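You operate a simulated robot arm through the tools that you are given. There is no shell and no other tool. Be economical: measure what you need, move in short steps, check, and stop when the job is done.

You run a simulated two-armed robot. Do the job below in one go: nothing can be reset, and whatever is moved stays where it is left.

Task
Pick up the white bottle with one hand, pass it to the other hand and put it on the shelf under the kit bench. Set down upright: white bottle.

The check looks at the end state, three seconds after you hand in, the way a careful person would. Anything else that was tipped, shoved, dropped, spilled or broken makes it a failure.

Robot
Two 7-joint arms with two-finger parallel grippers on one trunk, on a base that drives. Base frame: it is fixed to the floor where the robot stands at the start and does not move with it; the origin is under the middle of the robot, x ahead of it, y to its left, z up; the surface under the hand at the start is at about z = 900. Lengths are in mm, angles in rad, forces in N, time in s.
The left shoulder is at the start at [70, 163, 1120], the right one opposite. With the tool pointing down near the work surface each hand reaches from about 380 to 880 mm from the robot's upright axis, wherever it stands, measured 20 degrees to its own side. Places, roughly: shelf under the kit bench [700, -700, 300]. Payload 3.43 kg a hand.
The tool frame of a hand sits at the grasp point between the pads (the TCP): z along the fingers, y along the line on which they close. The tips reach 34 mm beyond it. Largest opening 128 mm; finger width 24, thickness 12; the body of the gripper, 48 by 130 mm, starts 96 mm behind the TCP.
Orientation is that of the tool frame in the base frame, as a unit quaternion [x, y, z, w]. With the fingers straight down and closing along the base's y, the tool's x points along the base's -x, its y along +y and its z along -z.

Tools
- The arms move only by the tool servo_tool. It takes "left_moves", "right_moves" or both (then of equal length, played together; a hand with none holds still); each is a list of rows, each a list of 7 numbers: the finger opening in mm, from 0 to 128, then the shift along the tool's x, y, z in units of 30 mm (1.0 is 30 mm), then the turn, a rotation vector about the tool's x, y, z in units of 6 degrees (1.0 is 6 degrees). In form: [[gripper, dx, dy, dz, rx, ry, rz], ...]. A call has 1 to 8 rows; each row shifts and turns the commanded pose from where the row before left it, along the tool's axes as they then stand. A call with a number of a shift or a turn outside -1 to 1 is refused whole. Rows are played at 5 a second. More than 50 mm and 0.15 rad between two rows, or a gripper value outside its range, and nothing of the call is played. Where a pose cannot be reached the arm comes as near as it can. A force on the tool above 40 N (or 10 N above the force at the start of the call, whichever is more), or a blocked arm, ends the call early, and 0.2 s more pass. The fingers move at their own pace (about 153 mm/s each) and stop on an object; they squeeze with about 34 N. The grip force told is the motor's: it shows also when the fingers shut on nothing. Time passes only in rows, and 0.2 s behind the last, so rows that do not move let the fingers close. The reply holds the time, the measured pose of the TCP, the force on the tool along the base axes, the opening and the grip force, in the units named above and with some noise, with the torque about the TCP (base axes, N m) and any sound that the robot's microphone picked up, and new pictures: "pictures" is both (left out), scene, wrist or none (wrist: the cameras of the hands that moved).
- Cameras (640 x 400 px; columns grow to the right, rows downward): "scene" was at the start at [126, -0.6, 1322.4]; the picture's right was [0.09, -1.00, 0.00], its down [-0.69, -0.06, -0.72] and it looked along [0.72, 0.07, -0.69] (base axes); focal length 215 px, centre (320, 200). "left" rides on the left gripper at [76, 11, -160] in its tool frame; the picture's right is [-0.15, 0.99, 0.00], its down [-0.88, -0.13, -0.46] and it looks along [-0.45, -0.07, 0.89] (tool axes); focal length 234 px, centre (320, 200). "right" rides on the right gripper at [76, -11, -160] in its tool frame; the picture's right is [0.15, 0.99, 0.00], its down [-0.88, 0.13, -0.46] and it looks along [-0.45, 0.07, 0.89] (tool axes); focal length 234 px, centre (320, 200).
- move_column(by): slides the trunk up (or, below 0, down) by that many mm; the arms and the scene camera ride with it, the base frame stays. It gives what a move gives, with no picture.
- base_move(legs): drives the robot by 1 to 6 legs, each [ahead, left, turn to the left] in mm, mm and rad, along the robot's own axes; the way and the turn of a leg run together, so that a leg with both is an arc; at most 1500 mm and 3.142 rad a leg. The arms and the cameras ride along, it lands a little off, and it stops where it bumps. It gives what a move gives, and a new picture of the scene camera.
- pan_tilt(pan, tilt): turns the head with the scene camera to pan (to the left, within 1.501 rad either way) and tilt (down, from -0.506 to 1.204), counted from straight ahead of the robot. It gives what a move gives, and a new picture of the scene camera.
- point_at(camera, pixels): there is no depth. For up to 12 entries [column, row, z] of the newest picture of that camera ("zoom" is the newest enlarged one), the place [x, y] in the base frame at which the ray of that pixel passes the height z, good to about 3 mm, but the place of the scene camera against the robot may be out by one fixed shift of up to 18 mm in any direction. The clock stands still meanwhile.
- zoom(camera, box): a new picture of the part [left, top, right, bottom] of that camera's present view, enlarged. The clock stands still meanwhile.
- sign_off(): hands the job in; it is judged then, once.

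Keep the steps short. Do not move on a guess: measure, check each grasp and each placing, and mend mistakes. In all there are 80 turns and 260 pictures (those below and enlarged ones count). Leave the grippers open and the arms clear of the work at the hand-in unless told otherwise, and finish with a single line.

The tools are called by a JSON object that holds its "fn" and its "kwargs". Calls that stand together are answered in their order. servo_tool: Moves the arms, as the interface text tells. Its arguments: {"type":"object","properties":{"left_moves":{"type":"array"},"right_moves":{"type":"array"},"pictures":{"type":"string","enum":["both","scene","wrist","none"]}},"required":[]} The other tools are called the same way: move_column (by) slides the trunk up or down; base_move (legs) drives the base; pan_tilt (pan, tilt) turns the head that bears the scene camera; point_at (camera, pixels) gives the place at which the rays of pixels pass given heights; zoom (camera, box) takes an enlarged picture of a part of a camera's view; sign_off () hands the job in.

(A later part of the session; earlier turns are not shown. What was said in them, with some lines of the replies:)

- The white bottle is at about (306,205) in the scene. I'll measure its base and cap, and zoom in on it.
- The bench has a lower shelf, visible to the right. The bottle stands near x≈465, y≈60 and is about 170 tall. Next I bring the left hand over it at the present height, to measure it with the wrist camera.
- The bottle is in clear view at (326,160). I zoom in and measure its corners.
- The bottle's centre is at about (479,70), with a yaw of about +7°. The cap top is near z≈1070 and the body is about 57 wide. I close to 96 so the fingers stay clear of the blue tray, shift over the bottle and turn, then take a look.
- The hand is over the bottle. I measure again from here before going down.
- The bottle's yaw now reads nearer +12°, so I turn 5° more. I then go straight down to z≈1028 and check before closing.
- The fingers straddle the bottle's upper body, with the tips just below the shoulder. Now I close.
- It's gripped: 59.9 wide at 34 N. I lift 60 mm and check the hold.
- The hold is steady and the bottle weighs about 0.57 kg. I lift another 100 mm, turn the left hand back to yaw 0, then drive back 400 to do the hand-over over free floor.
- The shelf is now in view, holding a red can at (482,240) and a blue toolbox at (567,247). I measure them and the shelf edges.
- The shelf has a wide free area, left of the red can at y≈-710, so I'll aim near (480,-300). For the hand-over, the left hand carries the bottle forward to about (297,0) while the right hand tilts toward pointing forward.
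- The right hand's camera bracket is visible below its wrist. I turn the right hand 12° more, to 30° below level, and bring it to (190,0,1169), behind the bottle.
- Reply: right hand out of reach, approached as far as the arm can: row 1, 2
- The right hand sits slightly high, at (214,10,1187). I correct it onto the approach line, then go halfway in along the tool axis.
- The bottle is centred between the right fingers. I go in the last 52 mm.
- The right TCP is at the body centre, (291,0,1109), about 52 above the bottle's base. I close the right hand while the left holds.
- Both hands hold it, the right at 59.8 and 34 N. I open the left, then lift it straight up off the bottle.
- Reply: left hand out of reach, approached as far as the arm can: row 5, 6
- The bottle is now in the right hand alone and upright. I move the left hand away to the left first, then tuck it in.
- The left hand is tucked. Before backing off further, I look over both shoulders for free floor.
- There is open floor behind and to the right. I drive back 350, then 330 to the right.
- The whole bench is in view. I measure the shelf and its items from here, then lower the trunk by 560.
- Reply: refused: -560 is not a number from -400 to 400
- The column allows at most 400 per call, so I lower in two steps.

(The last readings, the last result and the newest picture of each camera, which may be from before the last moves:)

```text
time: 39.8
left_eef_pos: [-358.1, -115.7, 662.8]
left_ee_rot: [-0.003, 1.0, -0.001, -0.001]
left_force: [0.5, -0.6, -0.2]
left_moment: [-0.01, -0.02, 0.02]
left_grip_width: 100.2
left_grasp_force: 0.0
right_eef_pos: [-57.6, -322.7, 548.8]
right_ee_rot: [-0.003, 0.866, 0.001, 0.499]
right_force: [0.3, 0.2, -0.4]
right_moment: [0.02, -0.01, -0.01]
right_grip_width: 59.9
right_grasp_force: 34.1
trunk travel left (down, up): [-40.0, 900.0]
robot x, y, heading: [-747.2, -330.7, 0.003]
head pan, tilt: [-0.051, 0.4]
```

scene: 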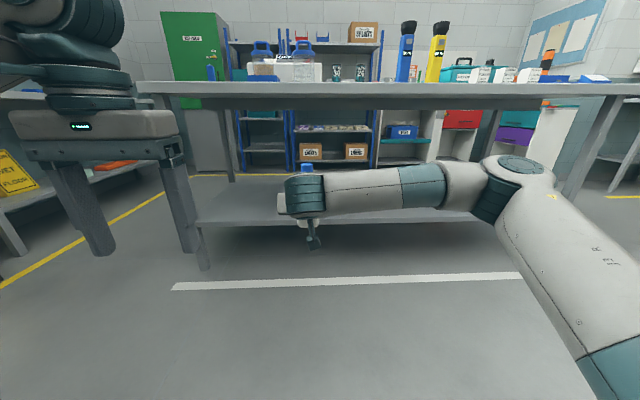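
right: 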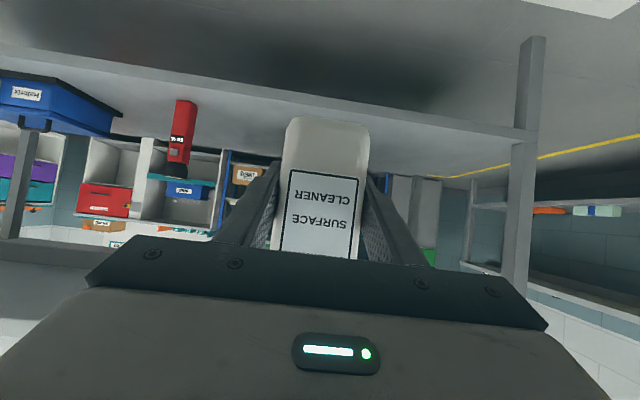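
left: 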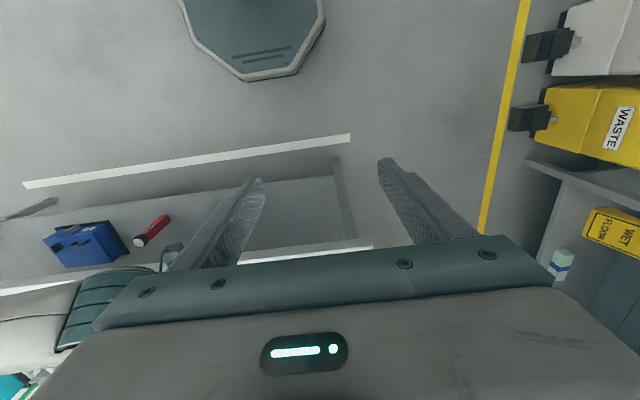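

The bottle is held firmly and upright, with the arm below the table-top height. I lower the right hand 160, so the bottle's base is at about 338.

{"fn": "servo_tool", "kwargs": {"right_moves": [[40, 0.77, 0, 0.445, 0, 0, 0], [40, 0.77, 0, 0.445, 0, 0, 0], [40, 0.77, 0, 0.445, 0, 0, 0], [40, 0.77, 0, 0.445, 0, 0, 0], [40, 0.77, 0, 0.445, 0, 0, 0], [40, 0.77, 0, 0.445, 0, 0, 0]], "pictures": "both"}}

```text
time: 41.2
left_eef_pos: [-359.4, -114.4, 661.0]
left_ee_rot: [-0.004, 1.0, 0.0, -0.002]
left_force: [-0.3, -0.2, 0.3]
left_moment: [0.02, 0.01, -0.04]
left_grip_width: 100.0
left_grasp_force: 0.1
right_eef_pos: [-57.9, -322.7, 389.3]
right_ee_rot: [-0.003, 0.867, 0.0, 0.499]
right_force: [0.5, 0.1, -0.4]
right_moment: [-0.01, 0.02, -0.03]
right_grip_width: 59.9
right_grasp_force: 34.1
trunk travel left (down, up): [-40.0, 900.0]
robot x, y, heading: [-751.9, -330.9, 0.007]
head pan, tilt: [-0.051, 0.4]
```

scene: 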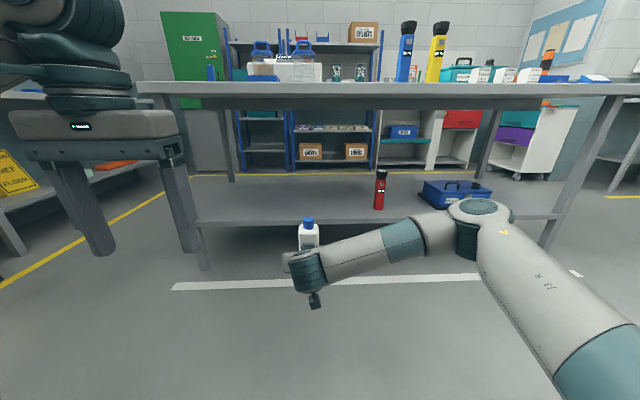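
right: 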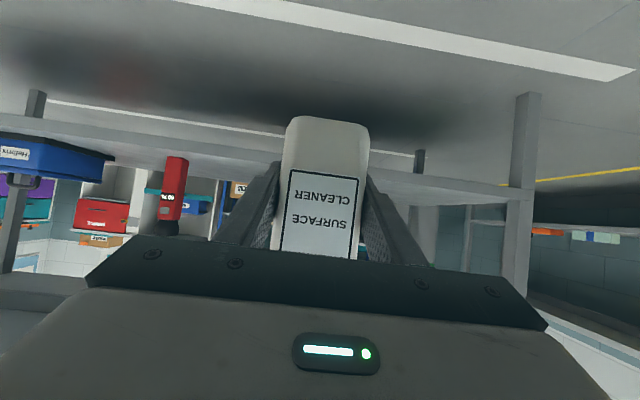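

I drive ahead 300, so the bottle stops just short of the shelf edge at x≈310, and check the height there.

{"fn": "base_move", "kwargs": {"legs": [[300, 0, 0]]}}

{"fn": "zoom", "kwargs": {"camera": "scene", "box": [200, 130, 440, 280]}}

{"fn": "zoom", "kwargs": {"camera": "right", "box": [0, 0, 640, 400]}}

```text
time: 43.3
left_eef_pos: [-58.2, -111.1, 662.0]
left_ee_rot: [-0.006, 1.0, 0.0, -0.001]
left_force: [0.1, 0.0, -1.0]
left_moment: [0.01, -0.02, -0.03]
left_grip_width: 99.9
left_grasp_force: 0.0
right_eef_pos: [242.6, -318.6, 388.7]
right_ee_rot: [-0.005, 0.866, 0.002, 0.499]
right_force: [-0.6, 0.1, 0.7]
right_moment: [-0.04, 0.02, -0.04]
right_grip_width: 59.8
right_grasp_force: 33.9
trunk travel left (down, up): [-40.0, 900.0]
robot x, y, heading: [-448.3, -325.7, 0.01]
head pan, tilt: [-0.051, 0.4]
```

scene: 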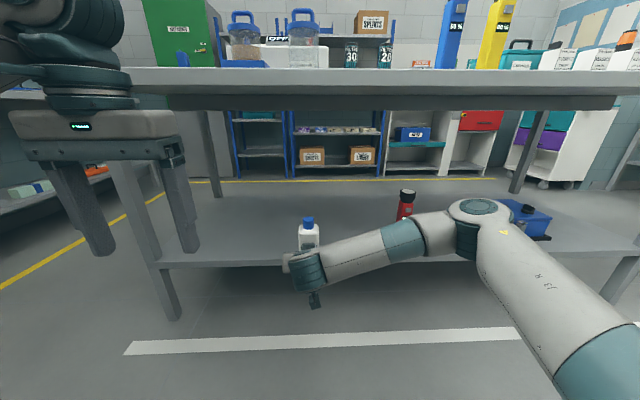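

```text
2.67 times, centred on (320, 205) of scene
```

zoom: 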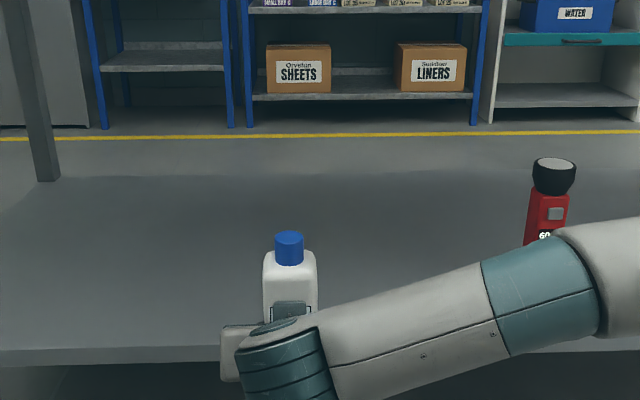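

```text
1.00 times, centred on (320, 200) of right (not enlarged: the box is as wide or as high as the picture)
```

zoom: 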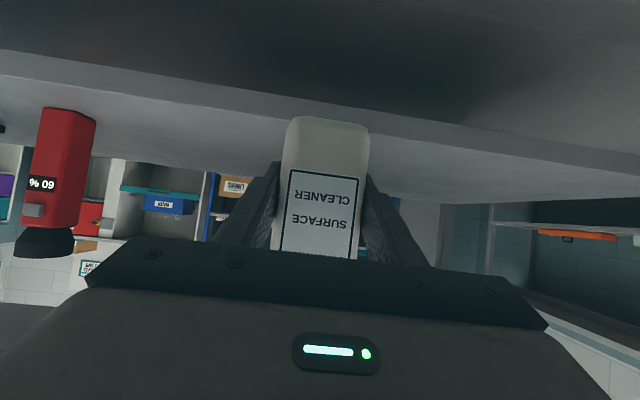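

I check the shelf height by comparing the front top edge in both cameras.

{"fn": "point_at", "kwargs": {"camera": "scene", "pixels": [[256, 260, 280], [256, 260, 300], [256, 260, 320]]}}

{"fn": "point_at", "kwargs": {"camera": "right", "pixels": [[230, 108, 280], [230, 108, 300], [230, 108, 320], [326, 118, 335]]}}

{"fn": "zoom", "kwargs": {"camera": "right", "box": [160, 60, 400, 210]}}

```text
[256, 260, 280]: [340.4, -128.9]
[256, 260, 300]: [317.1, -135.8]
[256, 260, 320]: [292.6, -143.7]
```

```text
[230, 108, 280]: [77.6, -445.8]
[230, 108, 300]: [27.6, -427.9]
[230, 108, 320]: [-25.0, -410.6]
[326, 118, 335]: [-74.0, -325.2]
```

```text
2.67 times, centred on (280, 135) of right
```

zoom: 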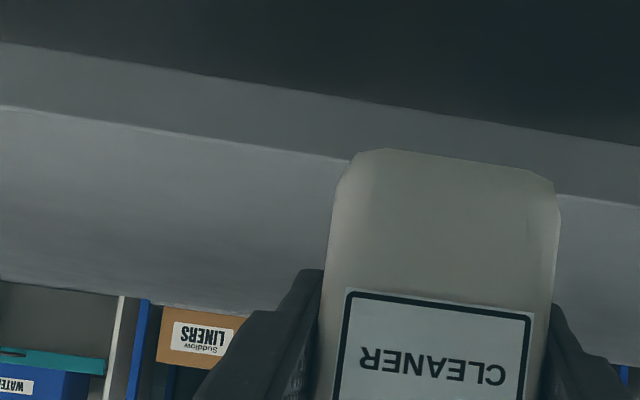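

{"fn": "point_at", "kwargs": {"camera": "zoom", "pixels": [[250, 147, 280], [250, 147, 300], [250, 147, 320], [445, 151, 325], [445, 151, 335], [445, 151, 345]]}}

```text
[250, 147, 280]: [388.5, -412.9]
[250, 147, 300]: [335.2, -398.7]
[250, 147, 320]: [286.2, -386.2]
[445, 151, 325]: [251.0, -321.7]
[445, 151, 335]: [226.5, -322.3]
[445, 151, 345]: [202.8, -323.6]
```

The two cameras put the shelf surface at about z 300–315. I raise the bottle 20 for margin, then drive 200 further in.

{"fn": "servo_tool", "kwargs": {"right_moves": [[40, -0.58, 0, -0.33, 0, 0, 0]], "pictures": "none"}}

{"fn": "base_move", "kwargs": {"legs": [[200, 0, 0]]}}

{"fn": "zoom", "kwargs": {"camera": "right", "box": [0, 0, 639, 399]}}

```text
time: 43.7
left_eef_pos: [-59.0, -110.7, 662.2]
left_ee_rot: [-0.006, 1.0, 0.0, -0.001]
left_force: [-0.3, -0.6, 0.3]
left_moment: [0.02, 0.01, -0.01]
left_grip_width: 100.1
left_grasp_force: 0.1
right_eef_pos: [242.1, -316.9, 407.7]
right_ee_rot: [-0.005, 0.867, 0.002, 0.499]
right_force: [0.3, -0.1, -0.6]
right_moment: [-0.02, 0.03, 0.01]
right_grip_width: 59.7
right_grasp_force: 33.8
trunk travel left (down, up): [-40.0, 900.0]
robot x, y, heading: [-449.0, -329.6, 0.009]
head pan, tilt: [-0.051, 0.4]
```

```text
time: 45.3
left_eef_pos: [143.0, -109.5, 661.7]
left_ee_rot: [-0.004, 1.0, 0.0, -0.002]
left_force: [0.4, -0.2, -0.5]
left_moment: [0.04, -0.04, -0.03]
left_grip_width: 100.3
left_grasp_force: 0.1
right_eef_pos: [442.9, -317.3, 407.6]
right_ee_rot: [-0.004, 0.866, 0.001, 0.5]
right_force: [0.4, 0.0, -0.4]
right_moment: [0.03, 0.03, -0.01]
right_grip_width: 59.8
right_grasp_force: 33.6
trunk travel left (down, up): [-40.0, 900.0]
robot x, y, heading: [-250.3, -326.9, 0.006]
head pan, tilt: [-0.051, 0.4]
```

scene: 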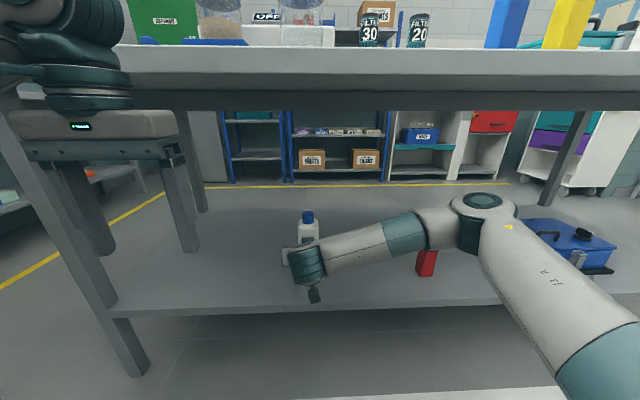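

```text
1.00 times, centred on (320, 200) of right (not enlarged: the box is as wide or as high as the picture)
```

zoom: 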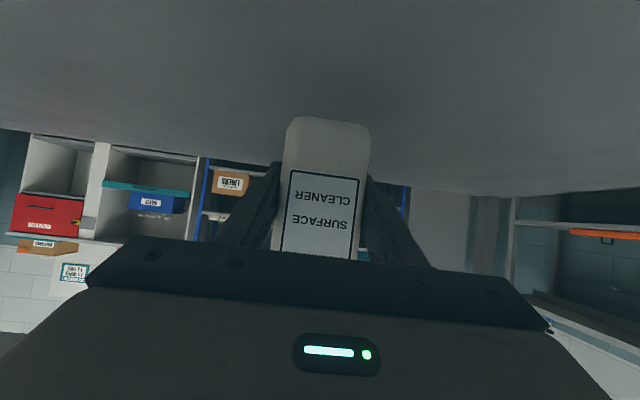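

The bottle is over the shelf at (443,-317), with nothing bumped. I lower 35 mm and check the forces and pictures.

{"fn": "servo_tool", "kwargs": {"right_moves": [[40, 0.289, 0, 0.167, 0, 0, 0], [40, 0.289, 0, 0.167, 0, 0, 0], [40, 0.289, 0, 0.167, 0, 0, 0], [40, 0.145, 0, 0.083, 0, 0, 0]], "pictures": "both"}}

{"fn": "zoom", "kwargs": {"camera": "scene", "box": [220, 180, 540, 330]}}

```text
time: 46.3
left_eef_pos: [142.5, -109.6, 662.2]
left_ee_rot: [-0.004, 1.0, 0.0, -0.002]
left_force: [-0.2, 0.3, 0.2]
left_moment: [0.02, -0.02, 0.02]
left_grip_width: 100.1
left_grasp_force: 0.1
right_eef_pos: [443.2, -315.6, 371.9]
right_ee_rot: [-0.004, 0.866, 0.001, 0.499]
right_force: [-0.5, -0.6, -0.7]
right_moment: [0.02, 0.0, 0.03]
right_grip_width: 59.6
right_grasp_force: 33.8
trunk travel left (down, up): [-40.0, 900.0]
robot x, y, heading: [-249.1, -325.0, 0.005]
head pan, tilt: [-0.051, 0.4]
```

scene: 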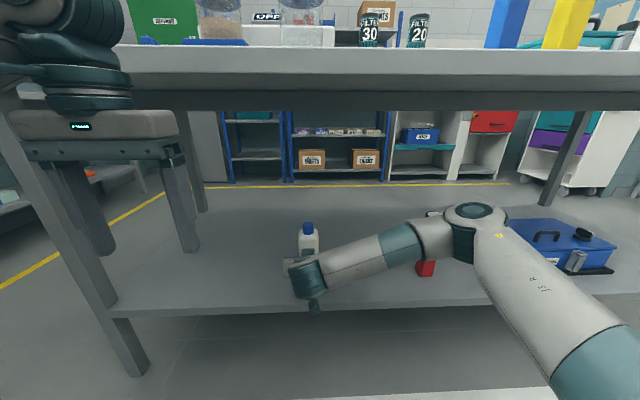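
right: 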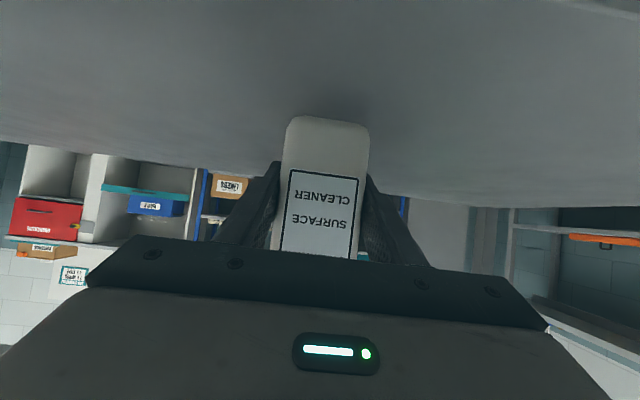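

```text
2.00 times, centred on (380, 255) of scene
```

zoom: 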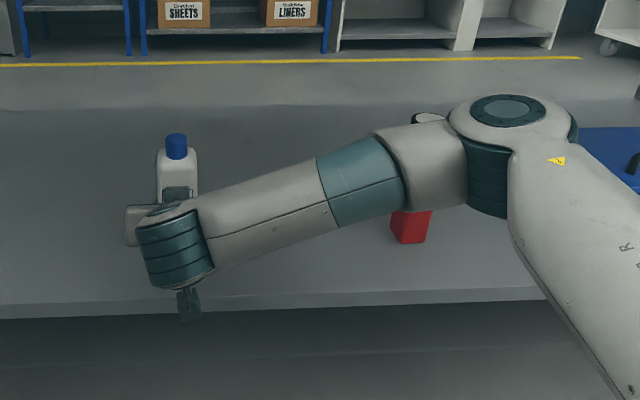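

The bottle's base is at about 320. I lower in 4 mm steps, watching the force.

{"fn": "servo_tool", "kwargs": {"right_moves": [[40, 0.115, 0, 0.067, 0, 0, 0], [40, 0.115, 0, 0.067, 0, 0, 0], [40, 0, 0, 0, 0, 0, 0]], "pictures": "wrist"}}

{"fn": "servo_tool", "kwargs": {"right_moves": [[40, 0.115, 0, 0.067, 0, 0, 0], [40, 0, 0, 0, 0, 0, 0]], "pictures": "none"}}

```text
time: 47.1
left_eef_pos: [143.1, -109.2, 662.2]
left_ee_rot: [-0.004, 1.0, 0.0, -0.001]
left_force: [0.5, 0.0, -0.4]
left_moment: [0.01, -0.01, 0.01]
left_grip_width: 99.7
left_grasp_force: 0.0
right_eef_pos: [443.5, -317.2, 364.7]
right_ee_rot: [-0.004, 0.866, 0.002, 0.5]
right_force: [0.8, -0.3, 0.6]
right_moment: [0.01, -0.01, 0.0]
right_grip_width: 60.1
right_grasp_force: 33.8
trunk travel left (down, up): [-40.0, 900.0]
robot x, y, heading: [-252.9, -324.4, 0.008]
head pan, tilt: [-0.051, 0.4]
```

right: 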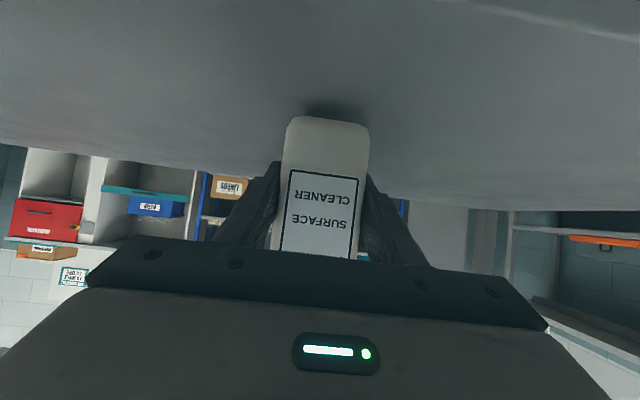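

```text
time: 47.7
left_eef_pos: [143.2, -110.0, 661.0]
left_ee_rot: [-0.004, 1.0, 0.0, -0.001]
left_force: [0.0, 0.5, 0.0]
left_moment: [0.0, 0.0, 0.01]
left_grip_width: 100.0
left_grasp_force: 0.1
right_eef_pos: [441.8, -315.6, 358.9]
right_ee_rot: [-0.004, 0.866, 0.002, 0.499]
right_force: [-0.6, -0.3, 0.2]
right_moment: [0.04, -0.02, 0.02]
right_grip_width: 59.7
right_grasp_force: 34.4
trunk travel left (down, up): [-40.0, 900.0]
robot x, y, heading: [-251.2, -323.8, 0.01]
head pan, tilt: [-0.051, 0.4]
```

No contact yet. The shadow gap under the bottle is closing, and its base is at about 307. I continue in small steps.

{"fn": "servo_tool", "kwargs": {"right_moves": [[40, 0.087, 0, 0.05, 0, 0, 0], [40, 0, 0, 0, 0, 0, 0]], "pictures": "none"}}

{"fn": "servo_tool", "kwargs": {"right_moves": [[40, 0.087, 0, 0.05, 0, 0, 0], [40, 0, 0, 0, 0, 0, 0]], "pictures": "none"}}

{"fn": "servo_tool", "kwargs": {"right_moves": [[40, 0.058, 0, 0.033, 0, 0, 0], [40, 0, 0, 0, 0, 0, 0]], "pictures": "wrist"}}

```text
time: 48.3
left_eef_pos: [142.5, -110.4, 661.6]
left_ee_rot: [-0.004, 1.0, 0.0, 0.0]
left_force: [0.5, -0.3, -0.7]
left_moment: [-0.03, -0.04, 0.02]
left_grip_width: 100.1
left_grasp_force: 0.2
right_eef_pos: [442.6, -316.8, 356.1]
right_ee_rot: [-0.005, 0.866, 0.001, 0.499]
right_force: [0.4, -0.4, 0.5]
right_moment: [-0.01, 0.03, 0.02]
right_grip_width: 59.9
right_grasp_force: 34.1
trunk travel left (down, up): [-40.0, 900.0]
robot x, y, heading: [-251.0, -325.5, 0.007]
head pan, tilt: [-0.051, 0.4]
```

```text
time: 48.9
left_eef_pos: [143.6, -110.6, 662.0]
left_ee_rot: [-0.004, 1.0, -0.001, -0.001]
left_force: [0.7, 0.3, 0.5]
left_moment: [0.0, -0.01, 0.02]
left_grip_width: 99.8
left_grasp_force: 0.1
right_eef_pos: [443.8, -316.2, 353.7]
right_ee_rot: [-0.004, 0.867, 0.001, 0.499]
right_force: [0.3, 0.2, -0.6]
right_moment: [-0.02, 0.02, -0.01]
right_grip_width: 59.8
right_grasp_force: 33.9
trunk travel left (down, up): [-40.0, 900.0]
robot x, y, heading: [-252.0, -323.3, 0.008]
head pan, tilt: [-0.051, 0.4]
```

```text
time: 49.5
left_eef_pos: [142.9, -110.1, 662.8]
left_ee_rot: [-0.004, 1.0, 0.0, -0.001]
left_force: [0.1, -0.6, -0.4]
left_moment: [-0.01, -0.02, -0.02]
left_grip_width: 100.2
left_grasp_force: 0.0
right_eef_pos: [442.9, -316.1, 352.2]
right_ee_rot: [-0.005, 0.866, 0.002, 0.5]
right_force: [0.4, 0.6, -1.0]
right_moment: [0.01, 0.01, 0.02]
right_grip_width: 59.7
right_grasp_force: 33.5
trunk travel left (down, up): [-40.0, 900.0]
robot x, y, heading: [-246.5, -325.7, 0.008]
head pan, tilt: [-0.051, 0.4]
```

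right: 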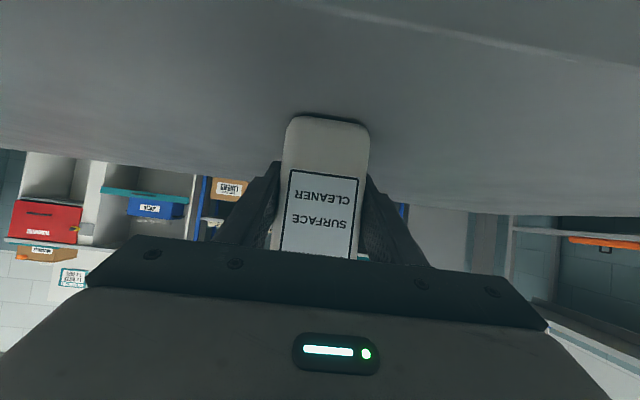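

Still no contact force. I zoom into the wrist view to see the gap.

{"fn": "zoom", "kwargs": {"camera": "right", "box": [260, 90, 400, 180]}}

{"fn": "servo_tool", "kwargs": {"right_moves": [[40, 0.058, 0, 0.033, 0, 0, 0], [40, 0, 0, 0, 0, 0, 0]], "pictures": "none"}}

{"fn": "zoom", "kwargs": {"camera": "right", "box": [260, 90, 400, 180]}}

```text
4.44 times, centred on (330, 135) of right
```

zoom: 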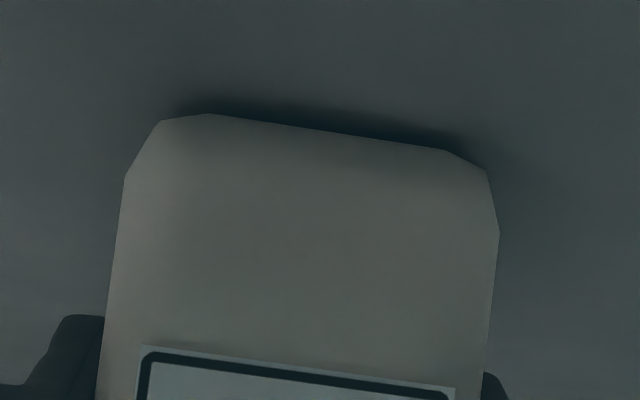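

```text
time: 50.1
left_eef_pos: [142.7, -109.4, 662.9]
left_ee_rot: [-0.004, 1.0, -0.001, 0.0]
left_force: [-0.1, -0.6, -0.2]
left_moment: [0.02, -0.02, 0.01]
left_grip_width: 100.3
left_grasp_force: 0.1
right_eef_pos: [443.2, -317.0, 350.9]
right_ee_rot: [-0.004, 0.866, 0.002, 0.501]
right_force: [-0.2, -0.3, 4.9]
right_moment: [0.22, 0.34, 0.01]
right_grip_width: 59.8
right_grasp_force: 33.8
trunk travel left (down, up): [-40.0, 900.0]
robot x, y, heading: [-250.2, -323.6, 0.007]
head pan, tilt: [-0.051, 0.4]
```

```text
4.44 times, centred on (330, 135) of right
```

zoom: 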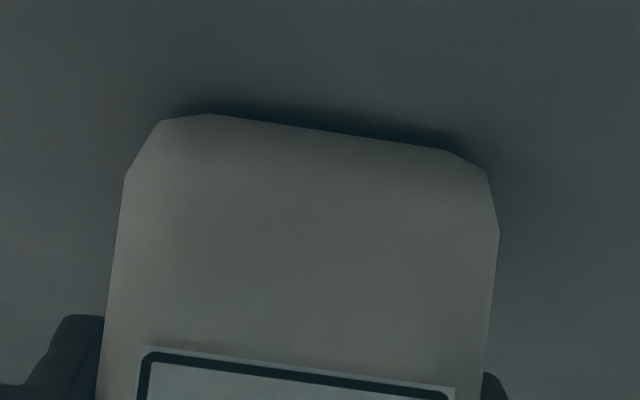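

Contact: +4.9 N upward. I press about 1.5 mm more to seat the base flat.

{"fn": "servo_tool", "kwargs": {"right_moves": [[40, 0.04, 0, 0.023, 0, 0, 0], [40, 0, 0, 0, 0, 0, 0]], "pictures": "none"}}

```text
time: 50.7
left_eef_pos: [142.5, -110.4, 663.5]
left_ee_rot: [-0.004, 1.0, 0.0, 0.001]
left_force: [0.1, 0.4, -0.4]
left_moment: [0.01, -0.01, -0.01]
left_grip_width: 99.9
left_grasp_force: 0.0
right_eef_pos: [441.8, -316.3, 351.3]
right_ee_rot: [-0.004, 0.865, 0.002, 0.502]
right_force: [1.8, -2.4, 16.5]
right_moment: [0.19, 0.59, 0.07]
right_grip_width: 59.9
right_grasp_force: 33.6
trunk travel left (down, up): [-40.0, 900.0]
robot x, y, heading: [-250.3, -327.4, 0.005]
head pan, tilt: [-0.051, 0.4]
```

It's firmly down at 16 N. I ease off 1 mm, then open gradually.

{"fn": "servo_tool", "kwargs": {"right_moves": [[40, -0.03, 0, -0.017, 0, 0, 0], [62, 0, 0, 0, 0, 0, 0], [70, 0, 0, 0, 0, 0, 0], [90, 0, 0, 0, 0, 0, 0], [124, 0, 0, 0, 0, 0, 0], [124, 0, 0, 0, 0, 0, 0]], "pictures": "both"}}

```text
time: 52.1
left_eef_pos: [142.3, -109.3, 663.0]
left_ee_rot: [-0.005, 1.0, 0.0, 0.0]
left_force: [0.4, 0.2, -1.0]
left_moment: [-0.01, 0.01, -0.02]
left_grip_width: 99.9
left_grasp_force: 0.1
right_eef_pos: [442.1, -315.9, 350.6]
right_ee_rot: [-0.004, 0.867, 0.001, 0.499]
right_force: [-0.3, 0.5, -0.1]
right_moment: [0.0, -0.02, 0.0]
right_grip_width: 124.1
right_grasp_force: 0.1
trunk travel left (down, up): [-40.0, 900.0]
robot x, y, heading: [-244.7, -325.6, 0.008]
head pan, tilt: [-0.051, 0.4]
```

scene: 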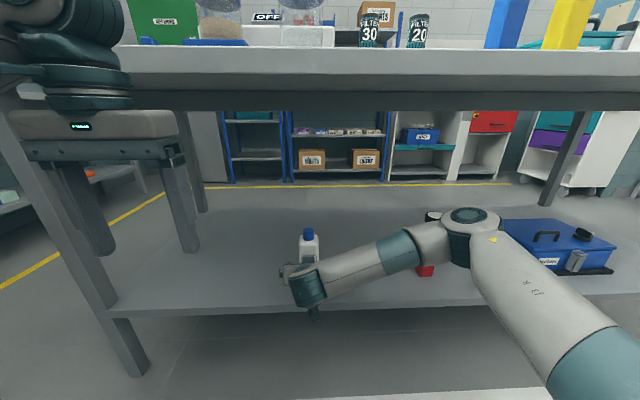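
right: 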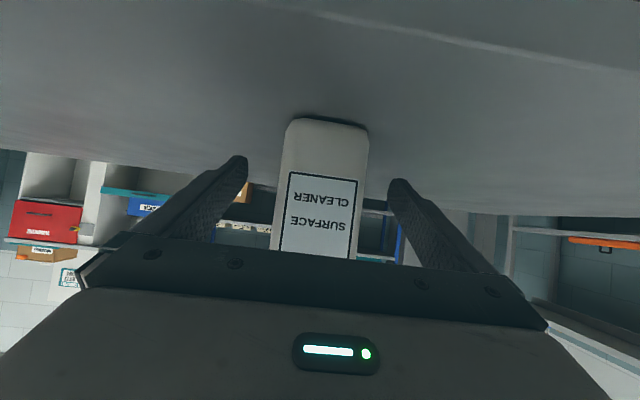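

The bottle stands free on the shelf. I drive straight back so the open fingers slide off along x.

{"fn": "base_move", "kwargs": {"legs": [[-120, 0, 0], [-380, 0, 0]]}}

{"fn": "zoom", "kwargs": {"camera": "scene", "box": [200, 130, 520, 330]}}

```text
time: 55.3
left_eef_pos: [-354.7, -113.1, 662.6]
left_ee_rot: [-0.006, 1.0, 0.0, 0.0]
left_force: [0.5, 0.2, 0.5]
left_moment: [0.0, -0.01, 0.02]
left_grip_width: 99.8
left_grasp_force: 0.0
right_eef_pos: [-55.3, -320.0, 350.0]
right_ee_rot: [-0.006, 0.867, 0.002, 0.499]
right_force: [1.0, 0.0, -0.5]
right_moment: [0.02, -0.05, 0.02]
right_grip_width: 123.8
right_grasp_force: 0.0
trunk travel left (down, up): [-40.0, 900.0]
robot x, y, heading: [-746.1, -332.5, 0.007]
head pan, tilt: [-0.051, 0.4]
```

scene: 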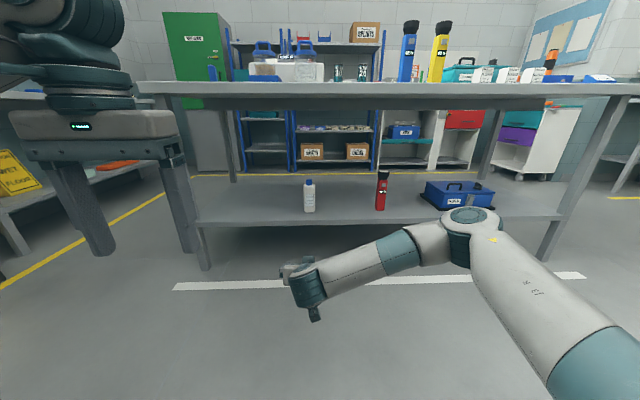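

```text
2.00 times, centred on (360, 230) of scene
```

zoom: 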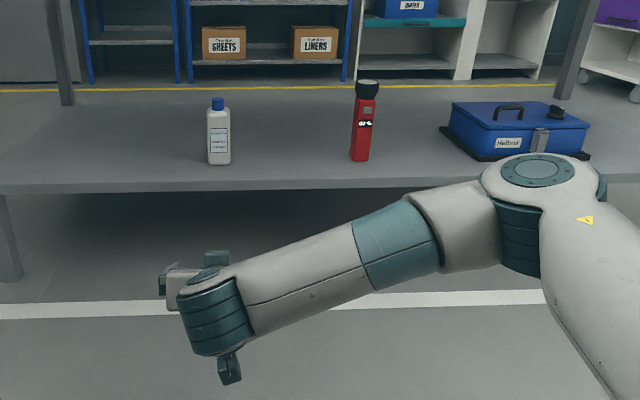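

The bottle stands upright on the shelf at (309,195) in the scene. The red can and toolbox are undisturbed, both grippers are open and the arms are clear, so I hand in.

{"fn": "sign_off", "kwargs": {}}

```text
The job is handed in.
```

The white bottle was picked up with the left hand, passed to the right, and now stands upright on the shelf under the kit bench at about (442, -316); nothing else was seen to move.
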